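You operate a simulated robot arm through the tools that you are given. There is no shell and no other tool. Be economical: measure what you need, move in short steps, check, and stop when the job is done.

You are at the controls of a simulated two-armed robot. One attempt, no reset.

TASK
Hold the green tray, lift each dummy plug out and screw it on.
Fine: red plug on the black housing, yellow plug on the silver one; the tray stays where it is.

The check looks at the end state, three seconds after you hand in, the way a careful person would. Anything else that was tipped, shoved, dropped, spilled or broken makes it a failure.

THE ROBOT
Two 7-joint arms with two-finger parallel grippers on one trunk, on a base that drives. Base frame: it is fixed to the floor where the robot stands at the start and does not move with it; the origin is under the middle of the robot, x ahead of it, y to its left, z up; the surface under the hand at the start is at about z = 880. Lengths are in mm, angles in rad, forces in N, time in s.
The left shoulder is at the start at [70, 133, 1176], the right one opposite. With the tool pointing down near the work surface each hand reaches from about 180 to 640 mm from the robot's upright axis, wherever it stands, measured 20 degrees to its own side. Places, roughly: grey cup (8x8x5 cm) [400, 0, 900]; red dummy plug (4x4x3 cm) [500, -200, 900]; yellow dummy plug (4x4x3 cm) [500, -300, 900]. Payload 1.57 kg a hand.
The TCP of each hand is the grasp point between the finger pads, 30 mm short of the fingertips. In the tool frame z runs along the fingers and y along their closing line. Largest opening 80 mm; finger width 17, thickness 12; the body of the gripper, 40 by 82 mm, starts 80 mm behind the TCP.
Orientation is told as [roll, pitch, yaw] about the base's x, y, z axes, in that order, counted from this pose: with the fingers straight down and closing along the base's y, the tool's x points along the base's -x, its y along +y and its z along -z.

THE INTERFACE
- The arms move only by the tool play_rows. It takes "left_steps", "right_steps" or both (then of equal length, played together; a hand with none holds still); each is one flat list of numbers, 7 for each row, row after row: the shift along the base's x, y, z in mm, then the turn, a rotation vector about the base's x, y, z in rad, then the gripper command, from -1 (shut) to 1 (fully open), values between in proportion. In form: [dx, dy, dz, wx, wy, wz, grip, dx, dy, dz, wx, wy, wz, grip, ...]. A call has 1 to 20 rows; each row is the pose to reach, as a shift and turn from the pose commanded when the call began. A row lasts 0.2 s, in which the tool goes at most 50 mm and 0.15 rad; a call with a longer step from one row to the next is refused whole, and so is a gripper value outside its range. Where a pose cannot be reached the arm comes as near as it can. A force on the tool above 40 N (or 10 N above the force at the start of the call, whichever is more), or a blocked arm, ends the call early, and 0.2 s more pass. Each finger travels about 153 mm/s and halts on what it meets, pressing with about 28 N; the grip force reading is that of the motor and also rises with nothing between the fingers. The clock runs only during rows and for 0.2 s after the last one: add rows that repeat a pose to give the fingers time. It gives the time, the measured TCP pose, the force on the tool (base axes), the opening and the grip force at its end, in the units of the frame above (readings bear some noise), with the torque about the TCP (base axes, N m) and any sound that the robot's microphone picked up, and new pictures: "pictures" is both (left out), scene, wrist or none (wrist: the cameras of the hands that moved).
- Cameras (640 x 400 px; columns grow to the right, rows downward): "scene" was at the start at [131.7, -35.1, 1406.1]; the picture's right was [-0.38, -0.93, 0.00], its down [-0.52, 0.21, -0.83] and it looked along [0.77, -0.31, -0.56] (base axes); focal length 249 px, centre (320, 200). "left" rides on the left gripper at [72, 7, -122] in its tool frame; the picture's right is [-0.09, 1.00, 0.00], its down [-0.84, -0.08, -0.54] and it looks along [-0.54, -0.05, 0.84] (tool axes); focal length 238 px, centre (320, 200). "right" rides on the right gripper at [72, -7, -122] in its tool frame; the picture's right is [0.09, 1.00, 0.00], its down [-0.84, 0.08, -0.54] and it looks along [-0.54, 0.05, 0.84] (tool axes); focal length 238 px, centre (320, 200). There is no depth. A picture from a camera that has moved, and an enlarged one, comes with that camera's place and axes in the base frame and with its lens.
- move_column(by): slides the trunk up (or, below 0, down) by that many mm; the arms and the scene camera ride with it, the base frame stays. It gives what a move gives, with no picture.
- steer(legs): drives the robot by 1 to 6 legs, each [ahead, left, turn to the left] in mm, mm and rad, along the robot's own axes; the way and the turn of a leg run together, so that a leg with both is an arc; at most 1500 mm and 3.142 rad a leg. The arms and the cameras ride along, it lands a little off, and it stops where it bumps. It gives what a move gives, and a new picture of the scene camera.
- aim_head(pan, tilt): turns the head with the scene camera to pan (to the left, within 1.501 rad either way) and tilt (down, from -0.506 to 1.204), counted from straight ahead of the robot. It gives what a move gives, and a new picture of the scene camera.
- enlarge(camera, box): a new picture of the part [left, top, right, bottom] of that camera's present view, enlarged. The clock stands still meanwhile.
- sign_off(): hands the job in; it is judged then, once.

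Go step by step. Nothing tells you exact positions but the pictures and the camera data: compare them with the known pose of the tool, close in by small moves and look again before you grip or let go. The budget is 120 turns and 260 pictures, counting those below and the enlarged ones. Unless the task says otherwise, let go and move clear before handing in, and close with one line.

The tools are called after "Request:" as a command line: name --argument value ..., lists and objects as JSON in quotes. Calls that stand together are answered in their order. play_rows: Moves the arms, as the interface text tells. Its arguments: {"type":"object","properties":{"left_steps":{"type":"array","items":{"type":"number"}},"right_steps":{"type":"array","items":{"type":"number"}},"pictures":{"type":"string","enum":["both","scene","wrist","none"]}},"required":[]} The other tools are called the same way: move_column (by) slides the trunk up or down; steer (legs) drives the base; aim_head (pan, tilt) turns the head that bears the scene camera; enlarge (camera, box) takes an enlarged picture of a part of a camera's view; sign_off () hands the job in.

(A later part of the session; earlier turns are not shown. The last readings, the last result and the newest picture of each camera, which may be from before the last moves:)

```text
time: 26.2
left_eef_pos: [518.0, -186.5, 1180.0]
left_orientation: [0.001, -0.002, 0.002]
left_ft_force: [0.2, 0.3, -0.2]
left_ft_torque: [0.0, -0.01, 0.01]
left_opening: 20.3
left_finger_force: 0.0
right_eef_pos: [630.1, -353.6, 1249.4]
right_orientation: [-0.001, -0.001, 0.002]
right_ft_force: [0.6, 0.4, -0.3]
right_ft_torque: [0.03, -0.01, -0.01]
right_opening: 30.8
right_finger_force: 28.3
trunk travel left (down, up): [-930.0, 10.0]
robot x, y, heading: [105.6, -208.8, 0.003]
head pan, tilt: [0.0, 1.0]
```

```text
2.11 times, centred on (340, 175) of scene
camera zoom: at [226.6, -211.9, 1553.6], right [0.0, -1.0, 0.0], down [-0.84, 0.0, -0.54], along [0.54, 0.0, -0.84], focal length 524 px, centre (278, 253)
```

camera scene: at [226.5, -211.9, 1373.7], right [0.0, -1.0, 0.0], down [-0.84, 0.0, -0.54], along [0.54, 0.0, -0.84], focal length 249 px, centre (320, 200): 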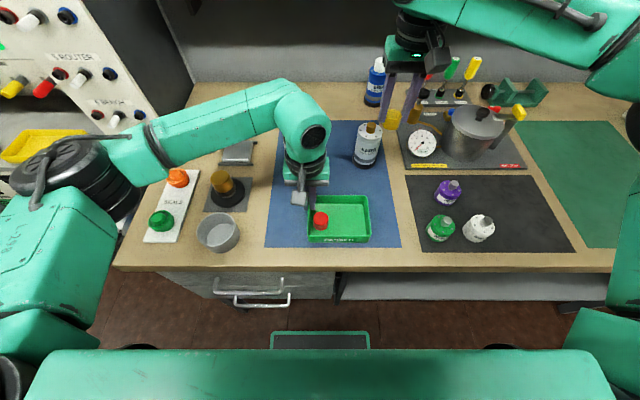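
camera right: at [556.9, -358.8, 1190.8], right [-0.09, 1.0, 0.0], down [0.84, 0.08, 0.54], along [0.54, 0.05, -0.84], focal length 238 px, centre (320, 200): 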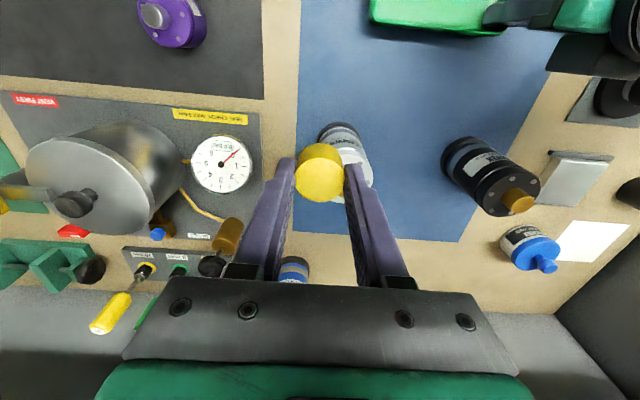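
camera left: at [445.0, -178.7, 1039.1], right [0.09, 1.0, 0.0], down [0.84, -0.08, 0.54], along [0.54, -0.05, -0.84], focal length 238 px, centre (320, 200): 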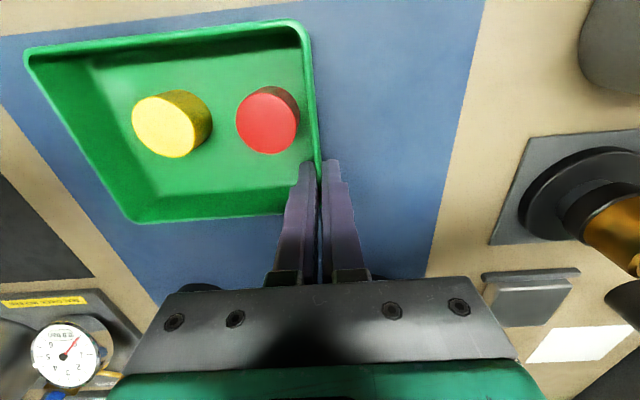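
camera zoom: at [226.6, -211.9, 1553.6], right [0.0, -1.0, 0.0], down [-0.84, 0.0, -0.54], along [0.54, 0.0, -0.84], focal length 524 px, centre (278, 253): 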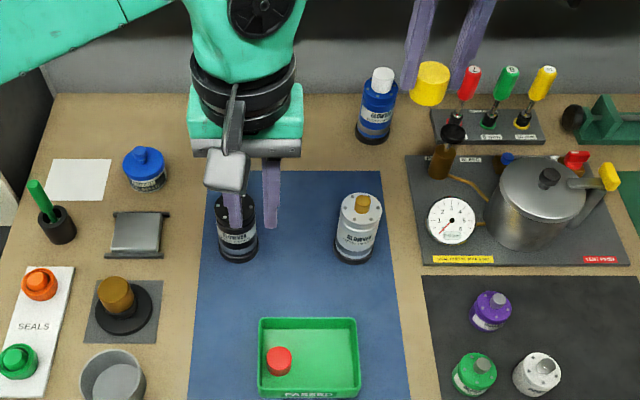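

The trunk is up. I'll bring yellow over the silver stub again at z≈1075 and move the left hand back a bit for a clear view.

Request:
play_rows --right_steps '[8, 6, -35, 0, 0, 0, -0.7, 16, 12, -70, 0, 0, 0, -0.7, 24, 18, -105, 0, 0, 0, -0.7, 32, 24, -140, 0, 0, 0, -0.7, 37, 28, -175, 0, 0, 0, -0.7, 37, 28, -175, 0, 0, 0, -0.7, 37, 28, -175, 0, 0, 0, -0.7]' --left_steps '[-30, 20, 0, 0, 0, 0, 0, -60, 40, 0, 0, 0, 0, 0, -80, 60, 0, 0, 0, 0, 0, -80, 60, 0, 0, 0, 0, 0, -80, 60, 0, 0, 0, 0, 0, -80, 60, 0, 0, 0, 0, 0, -80, 60, 0, 0, 0, 0, 0]'

Request:
enlarge --camera "scene" --box '[310, 110, 400, 210]'

Request:
enlarge --camera "right" --box '[240, 120, 400, 260]'

```text
time: 27.8
left_eef_pos: [440.0, -125.9, 1182.3]
left_orientation: [0.0, -0.001, 0.001]
left_ft_force: [0.2, -0.4, 0.3]
left_ft_torque: [-0.03, 0.0, -0.02]
left_opening: 40.0
left_finger_force: 0.1
right_eef_pos: [611.8, -367.2, 1105.6]
right_orientation: [0.003, -0.004, 0.002]
right_ft_force: [0.4, -0.8, 0.4]
right_ft_torque: [0.0, -0.01, -0.01]
right_opening: 31.2
right_finger_force: 28.1
right hand out of reach, approached as far as the arm can: row 1, 2, 3, 4, 5, 6, 7
trunk travel left (down, up): [-930.0, 10.0]
robot x, y, heading: [108.2, -209.8, -0.003]
head pan, tilt: [0.0, 1.0]
camera scene: at [226.5, -211.8, 1553.7], right [0.0, -1.0, 0.0], down [-0.84, 0.0, -0.54], along [0.54, 0.0, -0.84], focal length 249 px, centre (320, 200)
camera right: at [539.5, -373.5, 1227.3], right [-0.09, 1.0, 0.0], down [0.83, 0.08, 0.55], along [0.54, 0.05, -0.84], focal length 238 px, centre (320, 200)
camera left: at [366.8, -119.2, 1303.9], right [0.09, 1.0, 0.0], down [0.84, -0.08, 0.54], along [0.54, -0.05, -0.84], focal length 238 px, centre (320, 200)
```

scene: 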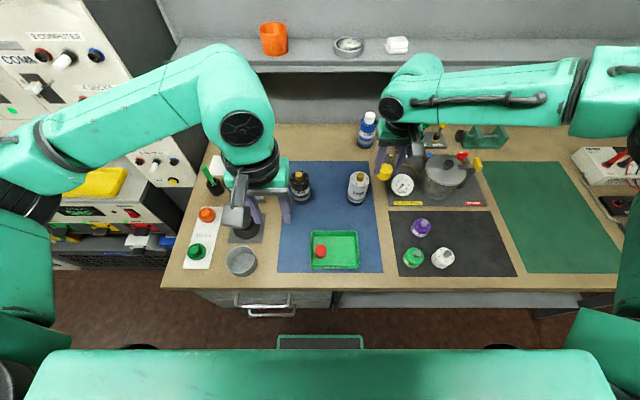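
right: 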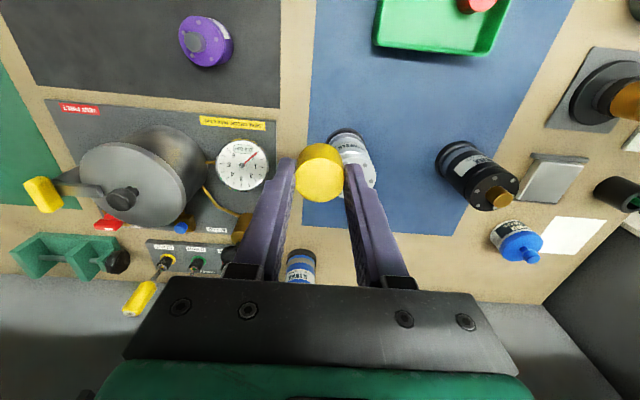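
left: 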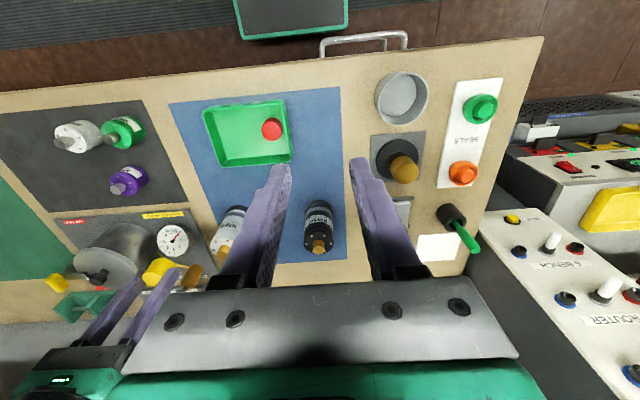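

```text
4.00 times, centred on (355, 160) of scene
camera zoom: at [226.5, -211.8, 1553.7], right [0.0, -1.0, 0.0], down [-0.84, 0.0, -0.54], along [0.54, 0.0, -0.84], focal length 995 px, centre (180, 360)
```

zoom: 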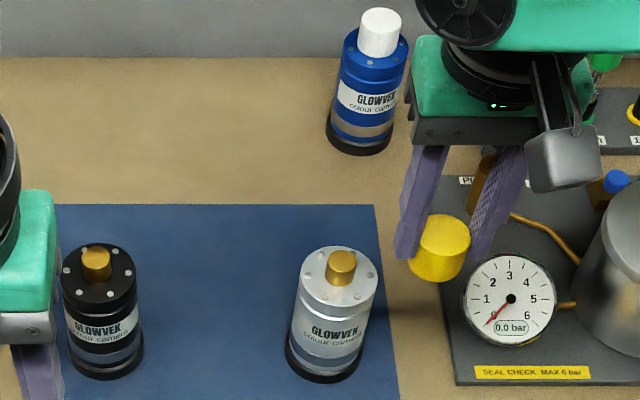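

```text
2.86 times, centred on (320, 190) of right
camera zoom: at [539.5, -373.5, 1227.3], right [-0.09, 1.0, 0.0], down [0.83, 0.08, 0.55], along [0.54, 0.05, -0.84], focal length 681 px, centre (320, 229)
```

zoom: 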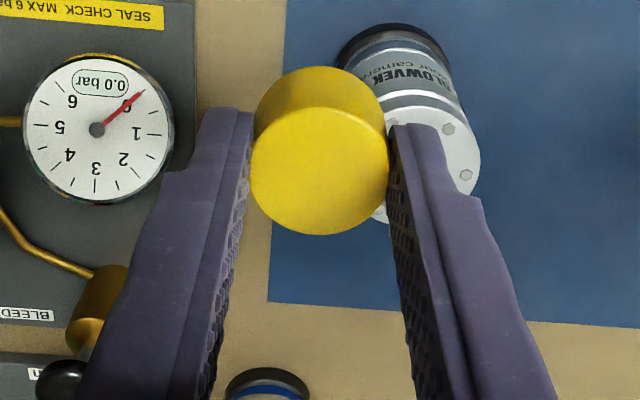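

The limit seems to depend on direction: the hand reaches best about 20° to its own side. I'll slide the robot left so the silver housing lies further to the right hand's side.

Request:
steer --legs '[[0, 100, 0]]'

Request:
play_rows --right_steps '[10, -10, 0, 0, 0, 0, -0.7, 20, -20, 0, 0, 0, 0, -0.7, 30, -30, 0, 0, 0, 0, -0.7, 40, -45, 0, 0, 0, 0, -0.7, 55, -58, 0, 0, 0, 0, -0.7, 55, -58, -20, 0, 0, 0, -0.7, 55, -58, -20, 0, 0, 0, -0.7]'

```text
time: 28.9
left_eef_pos: [437.9, -31.3, 1182.9]
left_orientation: [0.006, -0.003, 0.001]
left_ft_force: [-0.2, 0.0, 0.1]
left_ft_torque: [0.03, 0.01, 0.01]
left_opening: 39.9
left_finger_force: 0.0
right_eef_pos: [612.4, -272.6, 1105.4]
right_orientation: [0.006, -0.004, 0.002]
right_ft_force: [0.1, 0.6, 0.1]
right_ft_torque: [0.06, -0.04, 0.0]
right_opening: 31.3
right_finger_force: 27.8
trunk travel left (down, up): [-930.0, 10.0]
robot x, y, heading: [105.0, -112.9, 0.006]
head pan, tilt: [0.0, 1.0]
camera scene: at [226.2, -120.2, 1553.7], right [0.0, -1.0, -0.01], down [-0.84, 0.0, -0.54], along [0.54, 0.01, -0.84], focal length 249 px, centre (320, 200)
```

scene: 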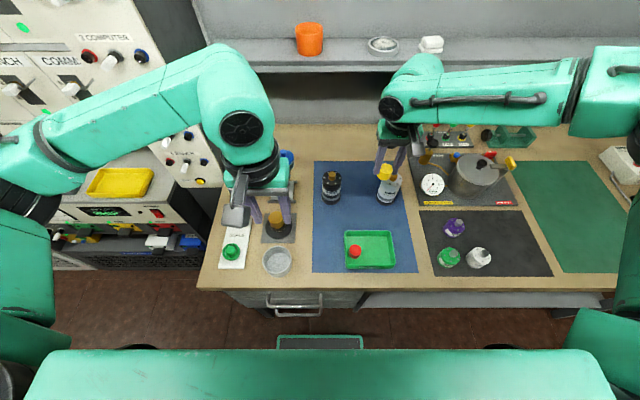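

```text
time: 30.6
left_eef_pos: [437.8, -25.3, 1183.3]
left_orientation: [-0.004, 0.0, 0.002]
left_ft_force: [0.6, -1.1, 0.4]
left_ft_torque: [0.0, -0.01, 0.01]
left_opening: 39.8
left_finger_force: 0.1
right_eef_pos: [642.7, -336.2, 1096.8]
right_orientation: [0.001, -0.005, 0.003]
right_ft_force: [-0.3, 0.2, 0.1]
right_ft_torque: [0.03, 0.0, -0.01]
right_opening: 31.0
right_finger_force: 27.9
right hand out of reach, approached as far as the arm can: row 2, 3, 4, 5, 6, 7
trunk travel left (down, up): [-930.0, 10.0]
robot x, y, heading: [106.8, -111.8, 0.001]
head pan, tilt: [0.0, 1.0]
camera scene: at [226.0, -112.0, 1553.7], right [0.0, -1.0, 0.0], down [-0.84, 0.0, -0.54], along [0.54, 0.0, -0.84], focal length 249 px, centre (320, 200)
camera right: at [571.3, -342.3, 1219.0], right [-0.09, 1.0, 0.0], down [0.83, 0.08, 0.55], along [0.54, 0.05, -0.84], focal length 238 px, centre (320, 200)
```

scene: 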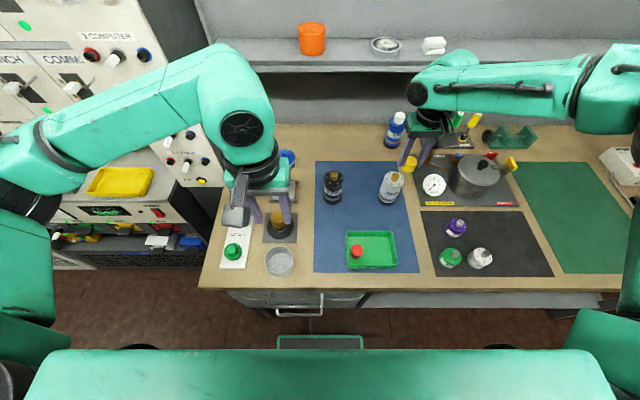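
right: 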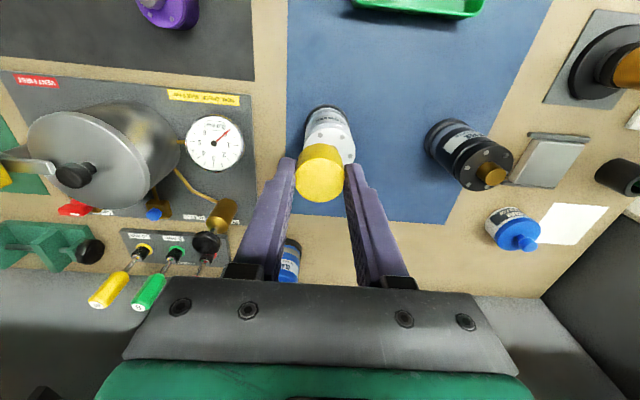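

Better, only ~27 mm short. The base front is at about x≈312 and the bench edge at ≈388, so I'll edge 40 mm ahead.

Request:
steer --legs '[[40, 0, 0]]'

```text
time: 31.4
left_eef_pos: [468.3, -27.4, 1185.3]
left_orientation: [-0.001, -0.009, -0.001]
left_ft_force: [-1.2, 0.2, 0.4]
left_ft_torque: [0.03, -0.11, 0.01]
left_opening: 40.0
left_finger_force: 0.0
right_eef_pos: [675.0, -338.2, 1101.1]
right_orientation: [0.002, -0.011, -0.001]
right_ft_force: [-0.9, 0.0, -0.3]
right_ft_torque: [0.01, -0.05, 0.03]
right_opening: 30.9
right_finger_force: 28.0
trunk travel left (down, up): [-930.0, 10.0]
robot x, y, heading: [146.2, -108.7, -0.0]
head pan, tilt: [0.0, 1.0]
camera scene: at [254.0, -113.2, 1554.6], right [0.0, -1.0, 0.0], down [-0.84, 0.0, -0.55], along [0.55, 0.0, -0.84], focal length 249 px, centre (320, 200)
```

scene: 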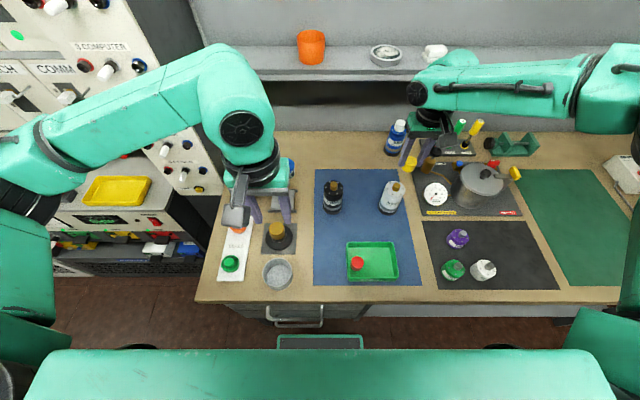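

No bump. Now I'll shift to above the stub and look.

Request:
play_rows --right_steps '[-5, 4, -8, 0, 0, 0, -0.7, -10, 8, -16, 0, 0, 0, -0.7, -14, 11, -25, 0, 0, 0, -0.7, -14, 11, -25, 0, 0, 0, -0.7, -14, 11, -25, 0, 0, 0, -0.7]'

Request:
enlarge --camera "scene" --box '[350, 120, 450, 220]'

Request:
enlarge --camera "right" --box '[240, 120, 400, 260]'

```text
time: 32.6
left_eef_pos: [476.5, -27.1, 1183.2]
left_orientation: [0.0, -0.001, -0.001]
left_ft_force: [-0.9, -0.2, 0.9]
left_ft_torque: [0.0, -0.03, -0.01]
left_opening: 40.0
left_finger_force: 0.1
right_eef_pos: [667.3, -326.5, 1076.0]
right_orientation: [0.002, -0.004, -0.001]
right_ft_force: [-0.2, -0.5, 0.6]
right_ft_torque: [0.02, -0.02, -0.03]
right_opening: 30.9
right_finger_force: 28.5
trunk travel left (down, up): [-930.0, 10.0]
robot x, y, heading: [147.5, -111.5, -0.003]
head pan, tilt: [0.0, 1.0]
camera scene: at [264.5, -113.0, 1553.7], right [0.0, -1.0, 0.0], down [-0.84, 0.0, -0.54], along [0.54, 0.0, -0.84], focal length 249 px, centre (320, 200)
camera right: at [594.2, -333.2, 1196.6], right [-0.09, 1.0, 0.0], down [0.83, 0.08, 0.55], along [0.54, 0.05, -0.84], focal length 238 px, centre (320, 200)
```

scene: 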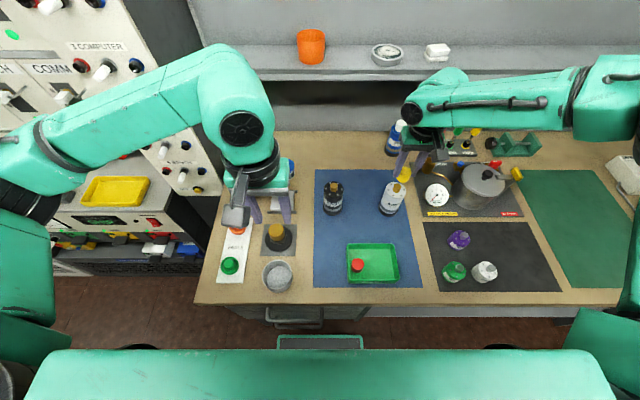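
right: 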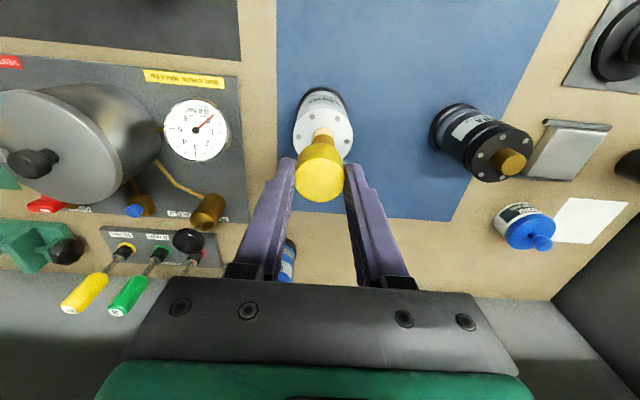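

```text
4.00 times, centred on (400, 170) of scene
camera zoom: at [264.5, -113.0, 1553.7], right [0.0, -1.0, 0.0], down [-0.84, 0.0, -0.54], along [0.54, 0.0, -0.84], focal length 995 px, centre (0, 320)
```

zoom: 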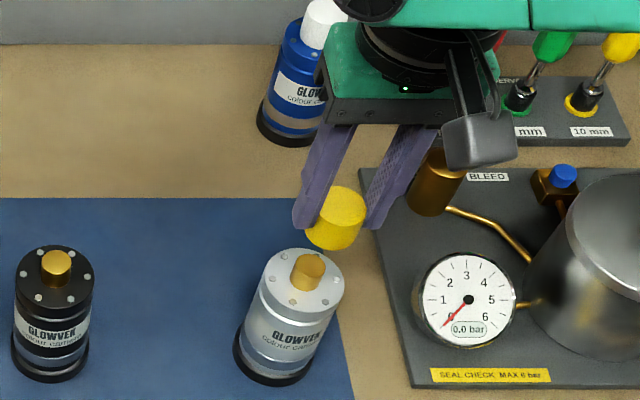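

```text
2.86 times, centred on (320, 190) of right
camera zoom: at [594.2, -333.2, 1196.6], right [-0.09, 1.0, 0.0], down [0.83, 0.08, 0.55], along [0.54, 0.05, -0.84], focal length 681 px, centre (320, 229)
```

zoom: 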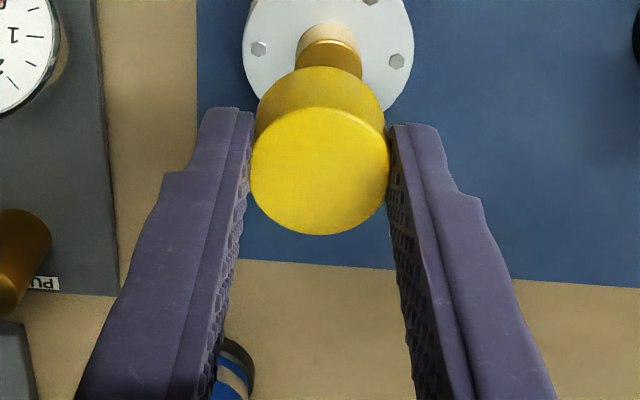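

The stub computes to about (672,−325.5), top ≈991. I'll descend to 8–10 mm above it and check alignment.

Request:
play_rows --right_steps '[2, 0, -12, 0, 0, 0, -0.7, 4, 0.5, -24, 0, 0, 0, -0.7, 4.5, 0.5, -36, 0, 0, 0, -0.7, 4.5, 0.5, -36, 0, 0, 0, -0.7]' --pictures "none"

Request:
enlarge --camera "scene" --box '[375, 140, 425, 190]'

Request:
enlarge --camera "right" --box '[270, 90, 370, 190]'

Request:
enlarge --camera "left" --box '[60, 120, 260, 320]'

```text
time: 33.6
left_eef_pos: [478.0, -26.8, 1182.8]
left_orientation: [-0.001, -0.001, 0.0]
left_ft_force: [0.8, 0.6, 0.8]
left_ft_torque: [-0.01, 0.0, 0.0]
left_opening: 40.1
left_finger_force: 0.0
right_eef_pos: [655.6, -333.7, 1049.6]
right_orientation: [0.002, -0.006, 0.001]
right_ft_force: [0.8, -0.6, 1.2]
right_ft_torque: [0.01, -0.02, 0.01]
right_opening: 31.0
right_finger_force: 28.4
right hand out of reach, approached as far as the arm can: row 1, 2, 3, 4
trunk travel left (down, up): [-930.0, 10.0]
robot x, y, heading: [144.9, -109.5, 0.002]
head pan, tilt: [0.0, 1.0]
```

```text
8.00 times, centred on (400, 165) of scene
camera zoom: at [265.6, -113.0, 1553.7], right [0.0, -1.0, 0.0], down [-0.84, 0.0, -0.54], along [0.54, 0.0, -0.84], focal length 1990 px, centre (-320, 480)
```

zoom: 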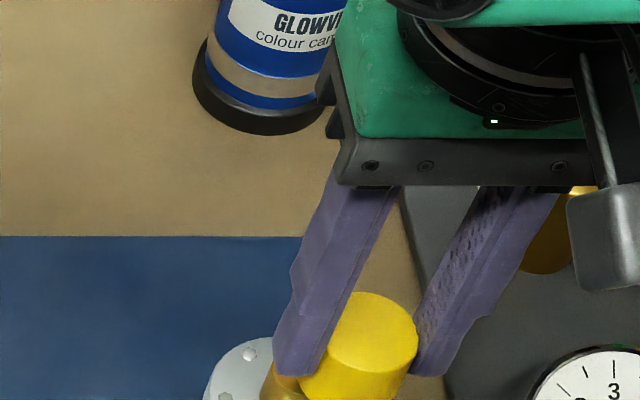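

```text
4.00 times, centred on (320, 140) of right
camera zoom: at [582.1, -340.1, 1171.3], right [-0.09, 1.0, 0.0], down [0.83, 0.08, 0.55], along [0.54, 0.05, -0.84], focal length 953 px, centre (320, 440)
```

zoom: 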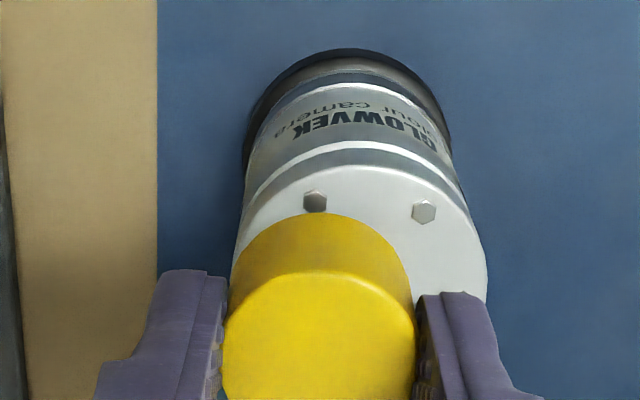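

```text
2.00 times, centred on (160, 220) of left
camera zoom: at [405.7, -20.4, 1303.9], right [0.09, 1.0, 0.0], down [0.84, -0.08, 0.54], along [0.54, -0.05, -0.84], focal length 477 px, centre (640, 160)
```

zoom: 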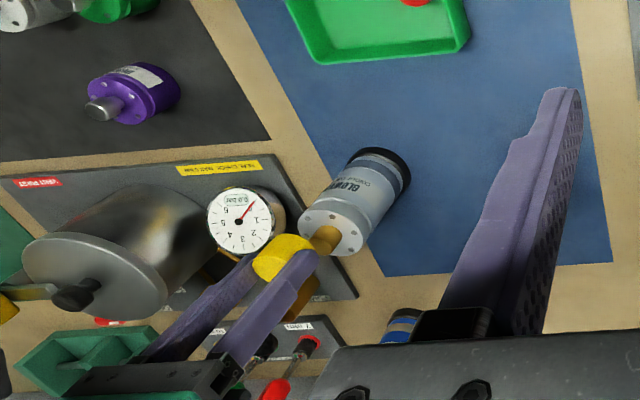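

Descending loses reach with the trunk this high, so the shoulder should come back down. I'll raise the hand first, then lower the trunk 180 mm.

Request:
play_rows --right_steps '[0, 0, 40, 0, 0, 0, -0.7, 0, 0, 80, 0, 0, 0, -0.7, 0, 0, 120, 0, 0, 0, -0.7, 0, 0, 160, 0, 0, 0, -0.7, 0, 0, 205, 0, 0, 0, -0.7, 0, 0, 205, 0, 0, 0, -0.7]' --left_steps '[0, 0, 25, 0, 0, 0, 0, 0, 0, 50, 0, 0, 0, 0, 0, 0, 75, 0, 0, 0, 0, 0, 0, 100, 0, 0, 0, 0, 0, 0, 100, 0, 0, 0, 0, 0, 0, 100, 0, 0, 0, 0]' --pictures "none"

Request:
move_column --by -180

```text
time: 35.0
left_eef_pos: [478.2, -26.4, 1283.1]
left_orientation: [-0.003, -0.001, 0.001]
left_ft_force: [0.2, 0.0, 0.2]
left_ft_torque: [0.01, 0.02, -0.01]
left_opening: 39.9
left_finger_force: 0.2
right_eef_pos: [656.8, -335.6, 1253.4]
right_orientation: [0.002, -0.006, -0.001]
right_ft_force: [0.5, 0.1, 0.1]
right_ft_torque: [0.0, 0.05, 0.0]
right_opening: 30.9
right_finger_force: 28.4
trunk travel left (down, up): [-930.0, 10.0]
robot x, y, heading: [144.7, -110.1, 0.0]
head pan, tilt: [0.0, 1.0]
```

```text
time: 37.0
left_eef_pos: [477.9, -26.0, 1103.9]
left_orientation: [0.0, -0.001, -0.002]
left_ft_force: [0.2, 0.2, -0.9]
left_ft_torque: [-0.01, 0.03, 0.0]
left_opening: 39.7
left_finger_force: 0.0
right_eef_pos: [655.8, -335.3, 1073.0]
right_orientation: [0.001, -0.005, 0.001]
right_ft_force: [0.3, 0.6, -0.2]
right_ft_torque: [-0.02, -0.02, 0.01]
right_opening: 30.7
right_finger_force: 27.3
trunk travel left (down, up): [-750.0, 190.0]
robot x, y, heading: [144.2, -113.2, -0.002]
head pan, tilt: [0.0, 1.0]
```

Now I'll approach the stub again, at the same time winding the yaw to +1.3 so I have range for clockwise turns.

Request:
play_rows --right_steps '[3, 2, 0, 0, 0, 0.145, -0.7, 6, 4, 0, 0, 0, 0.29, -0.7, 9, 6, 0, 0, 0, 0.435, -0.7, 12, 8, -5, 0, 0, 0.58, -0.7, 15, 9, -10, 0, 0, 0.725, -0.7, 15.5, 9.5, -15, 0, 0, 0.87, -0.7, 15.5, 9.5, -20, 0, 0, 1.015, -0.7, 15.5, 9.5, -25, 0, 0, 1.16, -0.7, 15.5, 9.5, -30, 0, 0, 1.3, -0.7, 15.5, 9.5, -33, 0, 0, 1.3, -0.7, 15.5, 9.5, -33, 0, 0, 1.3, -0.7]'

Request:
enlarge --camera "scene" --box '[380, 110, 450, 180]'

Request:
enlarge --camera "right" --box '[270, 90, 370, 190]'

```text
time: 39.4
left_eef_pos: [478.7, -26.2, 1103.1]
left_orientation: [-0.002, -0.002, 0.001]
left_ft_force: [0.1, 0.3, -0.5]
left_ft_torque: [-0.02, -0.01, 0.01]
left_opening: 40.1
left_finger_force: 0.1
right_eef_pos: [671.4, -325.2, 1040.1]
right_orientation: [0.003, -0.005, 1.302]
right_ft_force: [0.2, 0.2, -0.8]
right_ft_torque: [0.02, 0.03, 0.03]
right_opening: 30.8
right_finger_force: 28.2
trunk travel left (down, up): [-750.0, 190.0]
robot x, y, heading: [143.6, -112.5, 0.001]
head pan, tilt: [0.0, 1.0]
camera scene: at [265.2, -112.9, 1373.7], right [0.0, -1.0, 0.0], down [-0.84, 0.0, -0.54], along [0.54, 0.0, -0.84], focal length 249 px, centre (320, 200)
camera right: at [657.9, -396.3, 1161.8], right [-0.98, 0.18, 0.0], down [0.15, 0.82, 0.55], along [0.09, 0.54, -0.84], focal length 238 px, centre (320, 200)
```

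scene: 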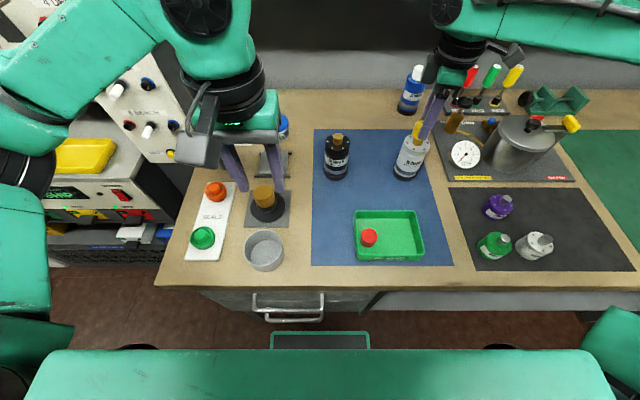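
right: 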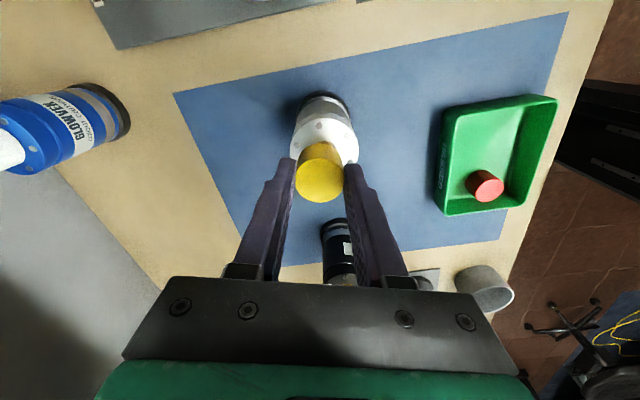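

```text
5.71 times, centred on (415, 145) of scene
camera zoom: at [265.2, -112.9, 1373.7], right [0.0, -1.0, 0.0], down [-0.84, 0.0, -0.54], along [0.54, 0.0, -0.84], focal length 1422 px, centre (-223, 514)
```

zoom: 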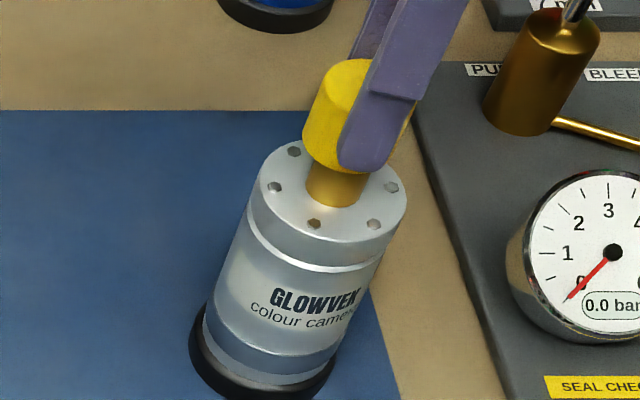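

```text
4.00 times, centred on (320, 140) of right
camera zoom: at [657.9, -396.3, 1161.8], right [-0.98, 0.18, 0.0], down [0.15, 0.82, 0.55], along [0.09, 0.54, -0.84], focal length 953 px, centre (320, 440)
```

zoom: 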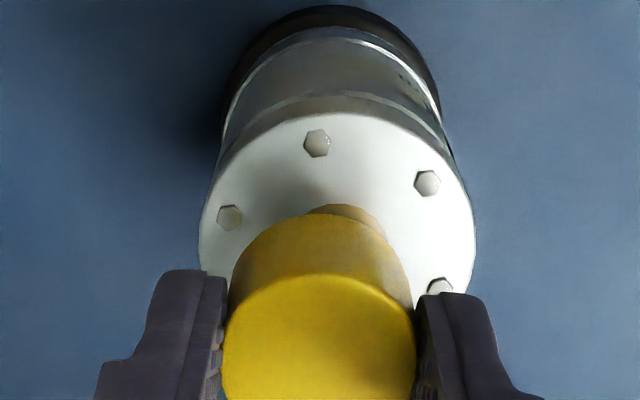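

Cross-checking the bolt circle in both views puts the stub axis at ≈(666.5,−325), with its top nearer z≈1000. I'll shift −5 mm in x and check again.

Request:
play_rows --right_steps '[-2, 0, 4, 0, 0, 0, -0.7, -4.7, 0.2, 5, 0, 0, 0, -0.7, -4.7, 0.2, 5, 0, 0, 0, -0.7]' --pictures "none"

Request:
enlarge --camera "scene" --box '[395, 115, 435, 155]'

Request:
enlarge --camera "right" --box '[270, 90, 370, 190]'

```text
time: 40.2
left_eef_pos: [477.0, -26.3, 1101.4]
left_orientation: [0.0, -0.001, 0.0]
left_ft_force: [-1.1, 0.6, 0.5]
left_ft_torque: [0.01, -0.01, -0.01]
left_opening: 39.8
left_finger_force: 0.1
right_eef_pos: [665.7, -324.2, 1045.6]
right_orientation: [0.003, -0.006, 1.3]
right_ft_force: [-0.8, 0.0, 1.1]
right_ft_torque: [-0.01, -0.01, -0.03]
right_opening: 31.1
right_finger_force: 28.2
trunk travel left (down, up): [-750.0, 190.0]
robot x, y, heading: [144.9, -113.2, -0.0]
head pan, tilt: [0.0, 1.0]
```

```text
10.00 times, centred on (415, 135) of scene
camera zoom: at [265.4, -112.9, 1373.7], right [0.0, -1.0, 0.0], down [-0.84, 0.0, -0.54], along [0.54, 0.0, -0.84], focal length 2488 px, centre (-630, 850)
```

zoom: 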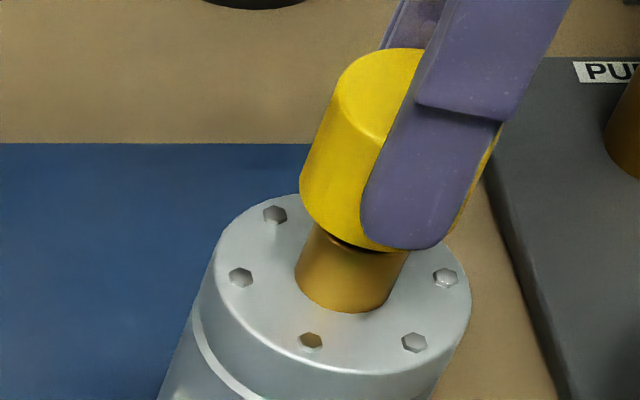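

```text
4.00 times, centred on (320, 140) of right
camera zoom: at [652.9, -395.8, 1167.1], right [-0.98, 0.18, 0.0], down [0.15, 0.82, 0.55], along [0.1, 0.54, -0.84], focal length 953 px, centre (320, 440)
```

zoom: 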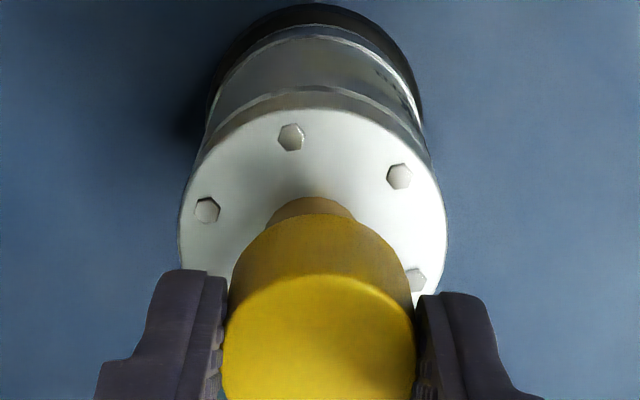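

Now the offset is only ~1.5 mm. I'll correct it (+1.5 x, −1.1 y) and descend gently, watching the force.

Request:
play_rows --right_steps '[1.5, -1.1, 0, 0, 0, 0, -0.8, 1.5, -1.1, -3, 0, 0, 0, -0.8, 1.5, -1.1, -6, 0, 0, 0, -0.8, 1.5, -1.1, -9, 0, 0, 0, -0.8, 1.5, -1.1, -9, 0, 0, 0, -0.8]' --pictures "none"

Request:
enlarge --camera "scene" --box '[395, 115, 435, 155]'

Request:
enlarge --camera "right" --box '[270, 90, 370, 190]'

```text
time: 41.4
left_eef_pos: [477.5, -25.8, 1102.5]
left_orientation: [-0.001, -0.001, -0.001]
left_ft_force: [0.3, -0.3, -0.9]
left_ft_torque: [0.05, 0.02, 0.01]
left_opening: 40.0
left_finger_force: 0.1
right_eef_pos: [668.4, -326.7, 1036.5]
right_orientation: [0.003, -0.004, 1.3]
right_ft_force: [0.1, -0.8, 0.0]
right_ft_torque: [0.02, -0.01, -0.02]
right_opening: 31.1
right_finger_force: 28.1
trunk travel left (down, up): [-750.0, 190.0]
robot x, y, heading: [143.2, -112.0, 0.0]
head pan, tilt: [0.0, 1.0]
```

```text
10.00 times, centred on (415, 135) of scene
camera zoom: at [265.2, -112.9, 1373.7], right [0.0, -1.0, 0.0], down [-0.84, 0.0, -0.54], along [0.54, 0.0, -0.84], focal length 2488 px, centre (-630, 850)
```

zoom: 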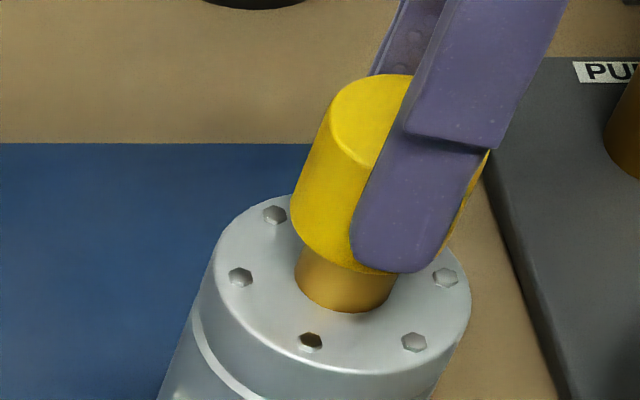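

```text
4.00 times, centred on (320, 140) of right
camera zoom: at [655.3, -397.1, 1158.4], right [-0.98, 0.18, 0.0], down [0.15, 0.82, 0.55], along [0.1, 0.54, -0.84], focal length 953 px, centre (320, 440)
```

zoom: 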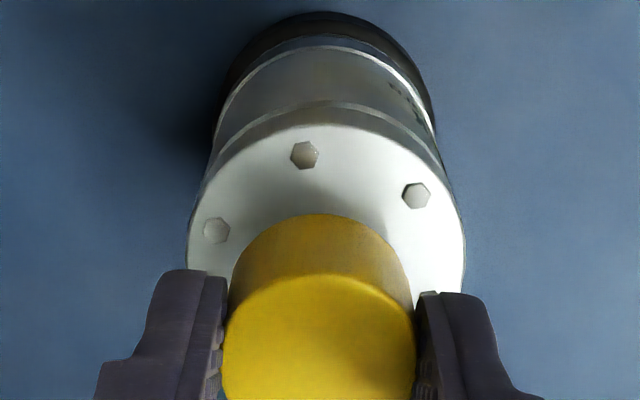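

Nearly aligned. I'll trim −1 x, −1.3 y and keep descending gently.

Request:
play_rows --right_steps '[-1, -1.3, 0, 0, 0, 0, -0.8, -1, -1.3, -2, 0, 0, 0, -0.8, -1, -1.3, -4, 0, 0, 0, -0.8, -1, -1.3, -6, 0, 0, 0, -0.8, -1, -1.3, -6, 0, 0, 0, -0.8]' --pictures "none"

Request:
enlarge --camera "scene" --box '[395, 115, 435, 155]'

Request:
enlarge --camera "right" --box '[270, 90, 370, 190]'

```text
time: 42.6
left_eef_pos: [476.7, -27.4, 1101.9]
left_orientation: [-0.001, -0.002, 0.002]
left_ft_force: [0.2, -0.8, 0.3]
left_ft_torque: [-0.02, 0.02, -0.02]
left_opening: 39.9
left_finger_force: 0.1
right_eef_pos: [668.5, -326.7, 1029.2]
right_orientation: [0.003, -0.006, 1.3]
right_ft_force: [-0.4, 2.3, 0.6]
right_ft_torque: [0.06, 0.0, -0.02]
right_opening: 31.0
right_finger_force: 28.0
trunk travel left (down, up): [-750.0, 190.0]
robot x, y, heading: [145.4, -112.5, 0.002]
head pan, tilt: [0.0, 1.0]
```

```text
10.00 times, centred on (415, 135) of scene
camera zoom: at [265.1, -112.4, 1373.7], right [0.0, -1.0, 0.0], down [-0.84, 0.0, -0.54], along [0.54, 0.0, -0.84], focal length 2488 px, centre (-630, 850)
```

zoom: 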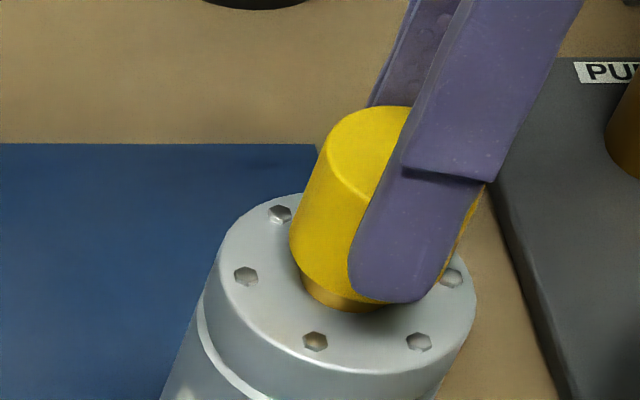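

```text
4.00 times, centred on (320, 140) of right
camera zoom: at [654.3, -398.5, 1151.0], right [-0.98, 0.18, 0.0], down [0.15, 0.82, 0.55], along [0.1, 0.54, -0.84], focal length 953 px, centre (320, 440)
```

zoom: 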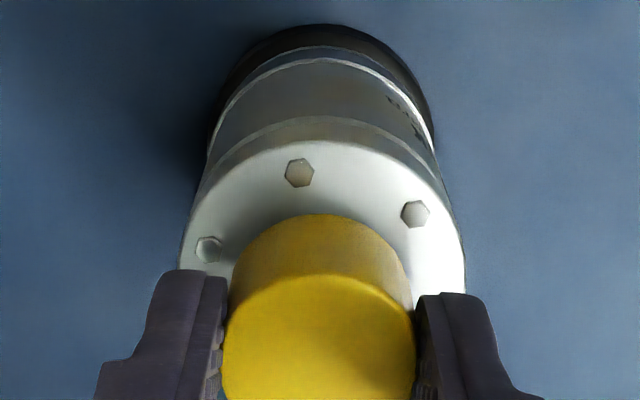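

The plug is slipping over the stub with a slight side force. I'll ease back +0.7 in y and press down in 1 mm steps to feel the thread start.

Request:
play_rows --right_steps '[0, 0.8, 0, 0, 0, 0, -0.8, 0, 0.8, -1, 0, 0, 0, -0.8, 0, 0.8, -2, 0, 0, 0, -0.8, 0, 0.8, -3, 0, 0, 0, -0.8, 0, 0.8, -3, 0, 0, 0, -0.8]' --pictures "none"

Request:
enlarge --camera "scene" --box '[395, 115, 435, 155]'

```text
time: 43.8
left_eef_pos: [477.4, -26.3, 1102.8]
left_orientation: [-0.002, -0.003, 0.0]
left_ft_force: [0.2, -0.1, -1.2]
left_ft_torque: [0.04, 0.01, 0.0]
left_opening: 40.1
left_finger_force: 0.0
right_eef_pos: [666.8, -326.3, 1027.3]
right_orientation: [0.002, -0.005, 1.299]
right_ft_force: [-0.2, 1.6, 1.6]
right_ft_torque: [0.06, -0.03, -0.02]
right_opening: 31.1
right_finger_force: 28.2
trunk travel left (down, up): [-750.0, 190.0]
robot x, y, heading: [146.7, -113.4, 0.004]
head pan, tilt: [0.0, 1.0]
```

```text
10.00 times, centred on (415, 135) of scene
camera zoom: at [265.2, -112.5, 1373.7], right [0.0, -1.0, 0.0], down [-0.84, 0.0, -0.54], along [0.54, 0.0, -0.84], focal length 2488 px, centre (-630, 850)
```

zoom: 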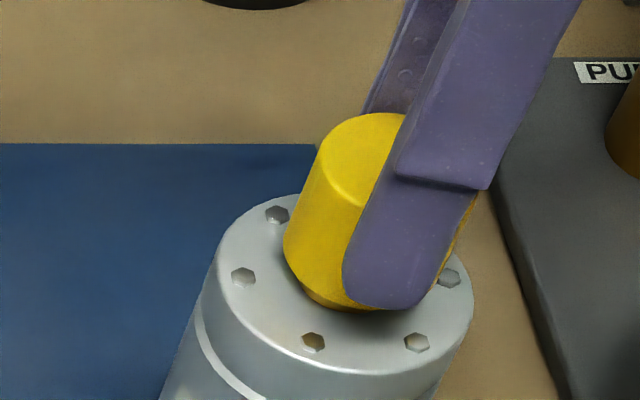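

Forces are small and the plug covers most of the stub. Now I'll turn clockwise about 0.6 rad with a slight down feed and watch torque and housing.

Request:
play_rows --right_steps '[0, 0.3, -0.3, 0, 0, -0.1, -0.9, 0, 0.3, -0.6, 0, 0, -0.2, -0.9, 0, 0.3, -0.9, 0, 0, -0.3, -0.9, 0, 0.3, -1.2, 0, 0, -0.4, -0.9, 0, 0.3, -1.5, 0, 0, -0.5, -0.9, 0, 0.3, -1.8, 0, 0, -0.6, -0.9, 0, 0.3, -1.8, 0, 0, -0.6, -0.9]' --pictures "none"

Request:
enlarge --camera "scene" --box '[390, 115, 440, 165]'

```text
time: 45.4
left_eef_pos: [479.3, -27.3, 1101.7]
left_orientation: [-0.003, -0.002, -0.001]
left_ft_force: [0.7, -0.2, -0.6]
left_ft_torque: [0.01, 0.0, 0.0]
left_opening: 39.8
left_finger_force: 0.1
right_eef_pos: [668.1, -326.0, 1026.3]
right_orientation: [0.001, -0.006, 0.699]
right_ft_force: [2.0, 0.4, -0.3]
right_ft_torque: [-0.01, -0.13, -0.02]
right_opening: 31.2
right_finger_force: 27.8
trunk travel left (down, up): [-750.0, 190.0]
robot x, y, heading: [146.4, -109.3, 0.001]
head pan, tilt: [0.0, 1.0]
```

```text
8.00 times, centred on (415, 140) of scene
camera zoom: at [265.9, -112.8, 1373.6], right [0.0, -1.0, 0.0], down [-0.84, 0.0, -0.54], along [0.54, 0.0, -0.84], focal length 1990 px, centre (-440, 680)
```

zoom: 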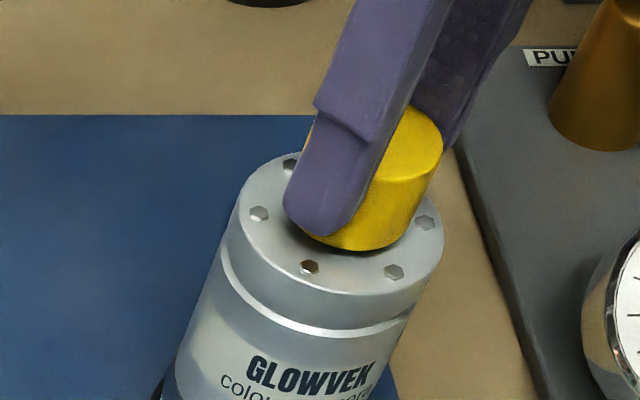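

No resistance yet and the housing didn't rotate. I'll keep turning clockwise with a little more down feed.

Request:
play_rows --right_steps '[-0.3, 0, -0.4, 0, 0, -0.13, -0.9, -0.5, 0, -0.8, 0, 0, -0.26, -0.9, -0.8, 0, -1.2, 0, 0, -0.39, -0.9, -0.8, 0, -1.6, 0, 0, -0.52, -0.9, -0.8, 0, -2, 0, 0, -0.65, -0.9, -0.8, 0, -2.4, 0, 0, -0.78, -0.9, -0.8, 0, -2.8, 0, 0, -0.91, -0.9, -0.8, 0, -3.2, 0, 0, -1.04, -0.9, -0.8, 0, -3.6, 0, 0, -1.17, -0.9, -0.8, 0, -4, 0, 0, -1.3, -0.9, -0.8, 0, -4, 0, 0, -1.3, -0.9]' --pictures "none"

Request:
enlarge --camera "scene" --box '[390, 115, 440, 165]'

```text
time: 47.8
left_eef_pos: [476.3, -25.4, 1102.5]
left_orientation: [-0.003, -0.003, -0.002]
left_ft_force: [-0.8, 0.8, 1.0]
left_ft_torque: [0.0, 0.01, 0.0]
left_opening: 40.2
left_finger_force: 0.1
right_eef_pos: [666.8, -325.9, 1023.5]
right_orientation: [0.002, -0.01, -0.599]
right_ft_force: [6.7, 2.9, 15.8]
right_ft_torque: [0.1, -0.31, 0.01]
right_opening: 30.9
right_finger_force: 28.2
trunk travel left (down, up): [-750.0, 190.0]
robot x, y, heading: [146.8, -112.2, 0.003]
head pan, tilt: [0.0, 1.0]
```

```text
8.00 times, centred on (415, 140) of scene
camera zoom: at [264.1, -111.0, 1373.9], right [0.0, -1.0, 0.0], down [-0.84, 0.0, -0.54], along [0.54, 0.0, -0.84], focal length 1990 px, centre (-440, 680)
```

zoom: 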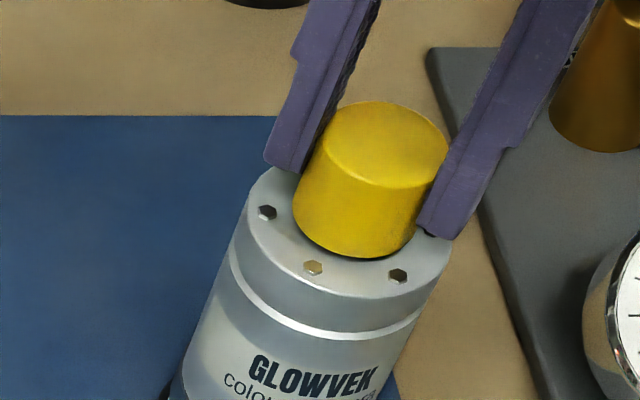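

Now there's ~16 N axial reaction, so the thread mouth or seat is touched. I'll relieve the side force (+0.8 x) and keep turning without more feed to see whether it draws in.

Request:
play_rows --right_steps '[0.5, 0.2, 0, 0, 0, -0.13, -0.9, 0.8, 0.3, 0, 0, 0, -0.26, -0.9, 0.8, 0.3, 0, 0, 0, -0.39, -0.9, 0.8, 0.3, 0, 0, 0, -0.52, -0.9, 0.8, 0.3, 0, 0, 0, -0.65, -0.9, 0.8, 0.3, 0, 0, 0, -0.78, -0.9, 0.8, 0.3, 0, 0, 0, -0.91, -0.9, 0.8, 0.3, 0, 0, 0, -1.0, -0.9, 0.8, 0.3, 0, 0, 0, -1.0, -0.9]' --pictures "none"

Request:
enlarge --camera "scene" --box '[390, 115, 440, 165]'

Request:
enlarge --camera "right" --box '[260, 80, 380, 200]'

```text
time: 49.8
left_eef_pos: [476.4, -25.6, 1102.6]
left_orientation: [-0.001, -0.002, 0.0]
left_ft_force: [0.4, 0.5, 0.7]
left_ft_torque: [-0.02, 0.0, 0.01]
left_opening: 40.2
left_finger_force: 0.0
right_eef_pos: [667.2, -326.0, 1021.8]
right_orientation: [0.003, -0.006, -1.6]
right_ft_force: [5.5, 1.1, 14.3]
right_ft_torque: [0.16, -0.33, 0.03]
right_opening: 31.0
right_finger_force: 28.2
trunk travel left (down, up): [-750.0, 190.0]
robot x, y, heading: [145.4, -114.9, 0.006]
head pan, tilt: [0.0, 1.0]
```

```text
8.00 times, centred on (415, 140) of scene
camera zoom: at [264.4, -111.3, 1373.7], right [0.0, -1.0, 0.0], down [-0.84, 0.0, -0.54], along [0.54, 0.0, -0.84], focal length 1990 px, centre (-440, 680)
```

zoom: 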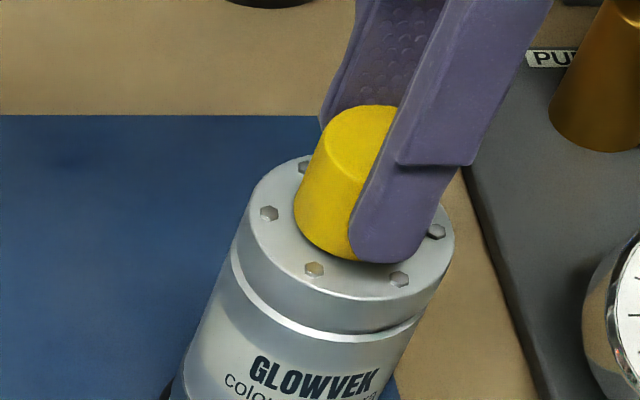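

```text
3.33 times, centred on (320, 140) of right
camera zoom: at [661.6, -251.8, 1144.4], right [1.0, 0.06, 0.0], down [0.05, -0.84, 0.55], along [0.04, -0.55, -0.84], focal length 794 px, centre (320, 400)
```

zoom: 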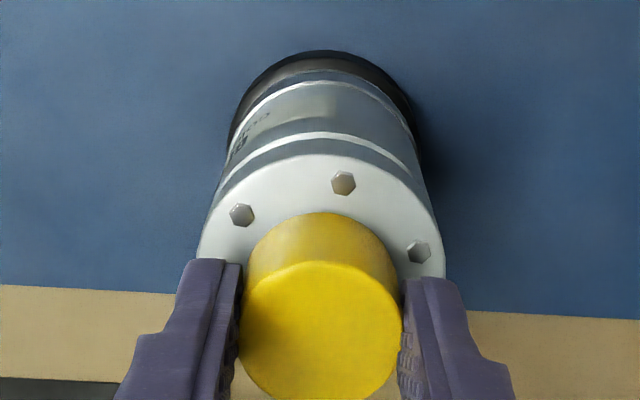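

Fingertips are ~8 mm above the flange and the plug keeps its alignment. I'll let go, look at how the plug sits, and rewind the wrist for another turn.

Request:
play_rows --right_steps '[0, 0, 0, 0, 0, 0, -0.2, 0, 0, 0, 0, 0, 0, 0.15, 0, 0, 1, 0, 0, 0, 0.15, 0, 0, 2, 0, 0, 0, 0.15]' --pictures "none"

Request:
enlarge --camera "scene" --box '[390, 115, 440, 165]'

Request:
enlarge --camera "right" --box '[260, 80, 380, 200]'

```text
time: 50.8
left_eef_pos: [477.4, -26.9, 1102.6]
left_orientation: [0.0, -0.003, -0.001]
left_ft_force: [-0.3, 0.2, 0.2]
left_ft_torque: [-0.01, 0.0, -0.01]
left_opening: 40.3
left_finger_force: 0.0
right_eef_pos: [666.3, -326.8, 1022.6]
right_orientation: [0.002, -0.005, -1.599]
right_ft_force: [-0.1, -0.5, -0.2]
right_ft_torque: [-0.02, 0.03, -0.01]
right_opening: 45.9
right_finger_force: 0.0
trunk travel left (down, up): [-750.0, 190.0]
robot x, y, heading: [149.5, -111.4, -0.001]
head pan, tilt: [0.0, 1.0]
```

```text
8.00 times, centred on (415, 140) of scene
camera zoom: at [265.2, -113.0, 1373.7], right [0.0, -1.0, 0.0], down [-0.84, 0.0, -0.54], along [0.54, 0.0, -0.84], focal length 1990 px, centre (-440, 680)
```

zoom: 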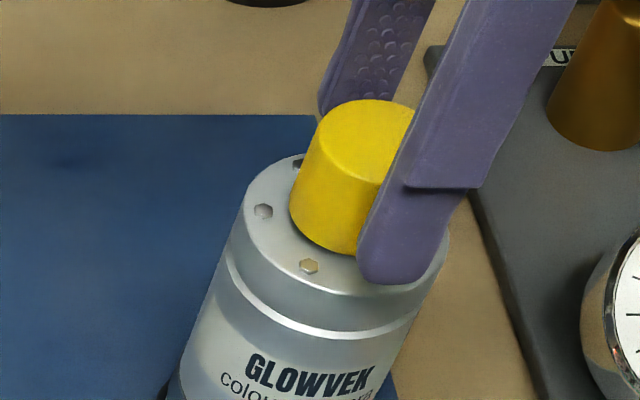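

```text
3.33 times, centred on (320, 140) of right
camera zoom: at [661.4, -253.5, 1144.3], right [1.0, 0.06, 0.0], down [0.05, -0.84, 0.55], along [0.04, -0.55, -0.84], focal length 794 px, centre (320, 400)
```

zoom: 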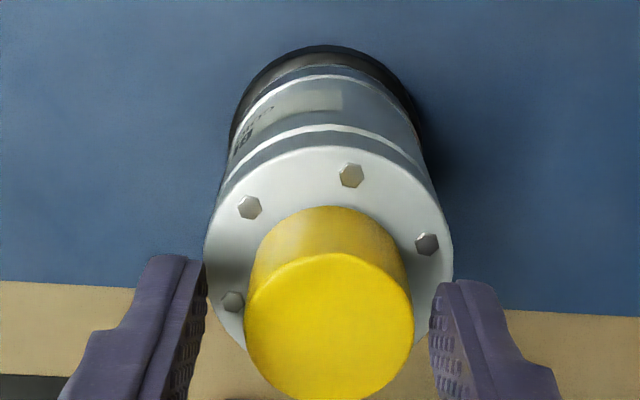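

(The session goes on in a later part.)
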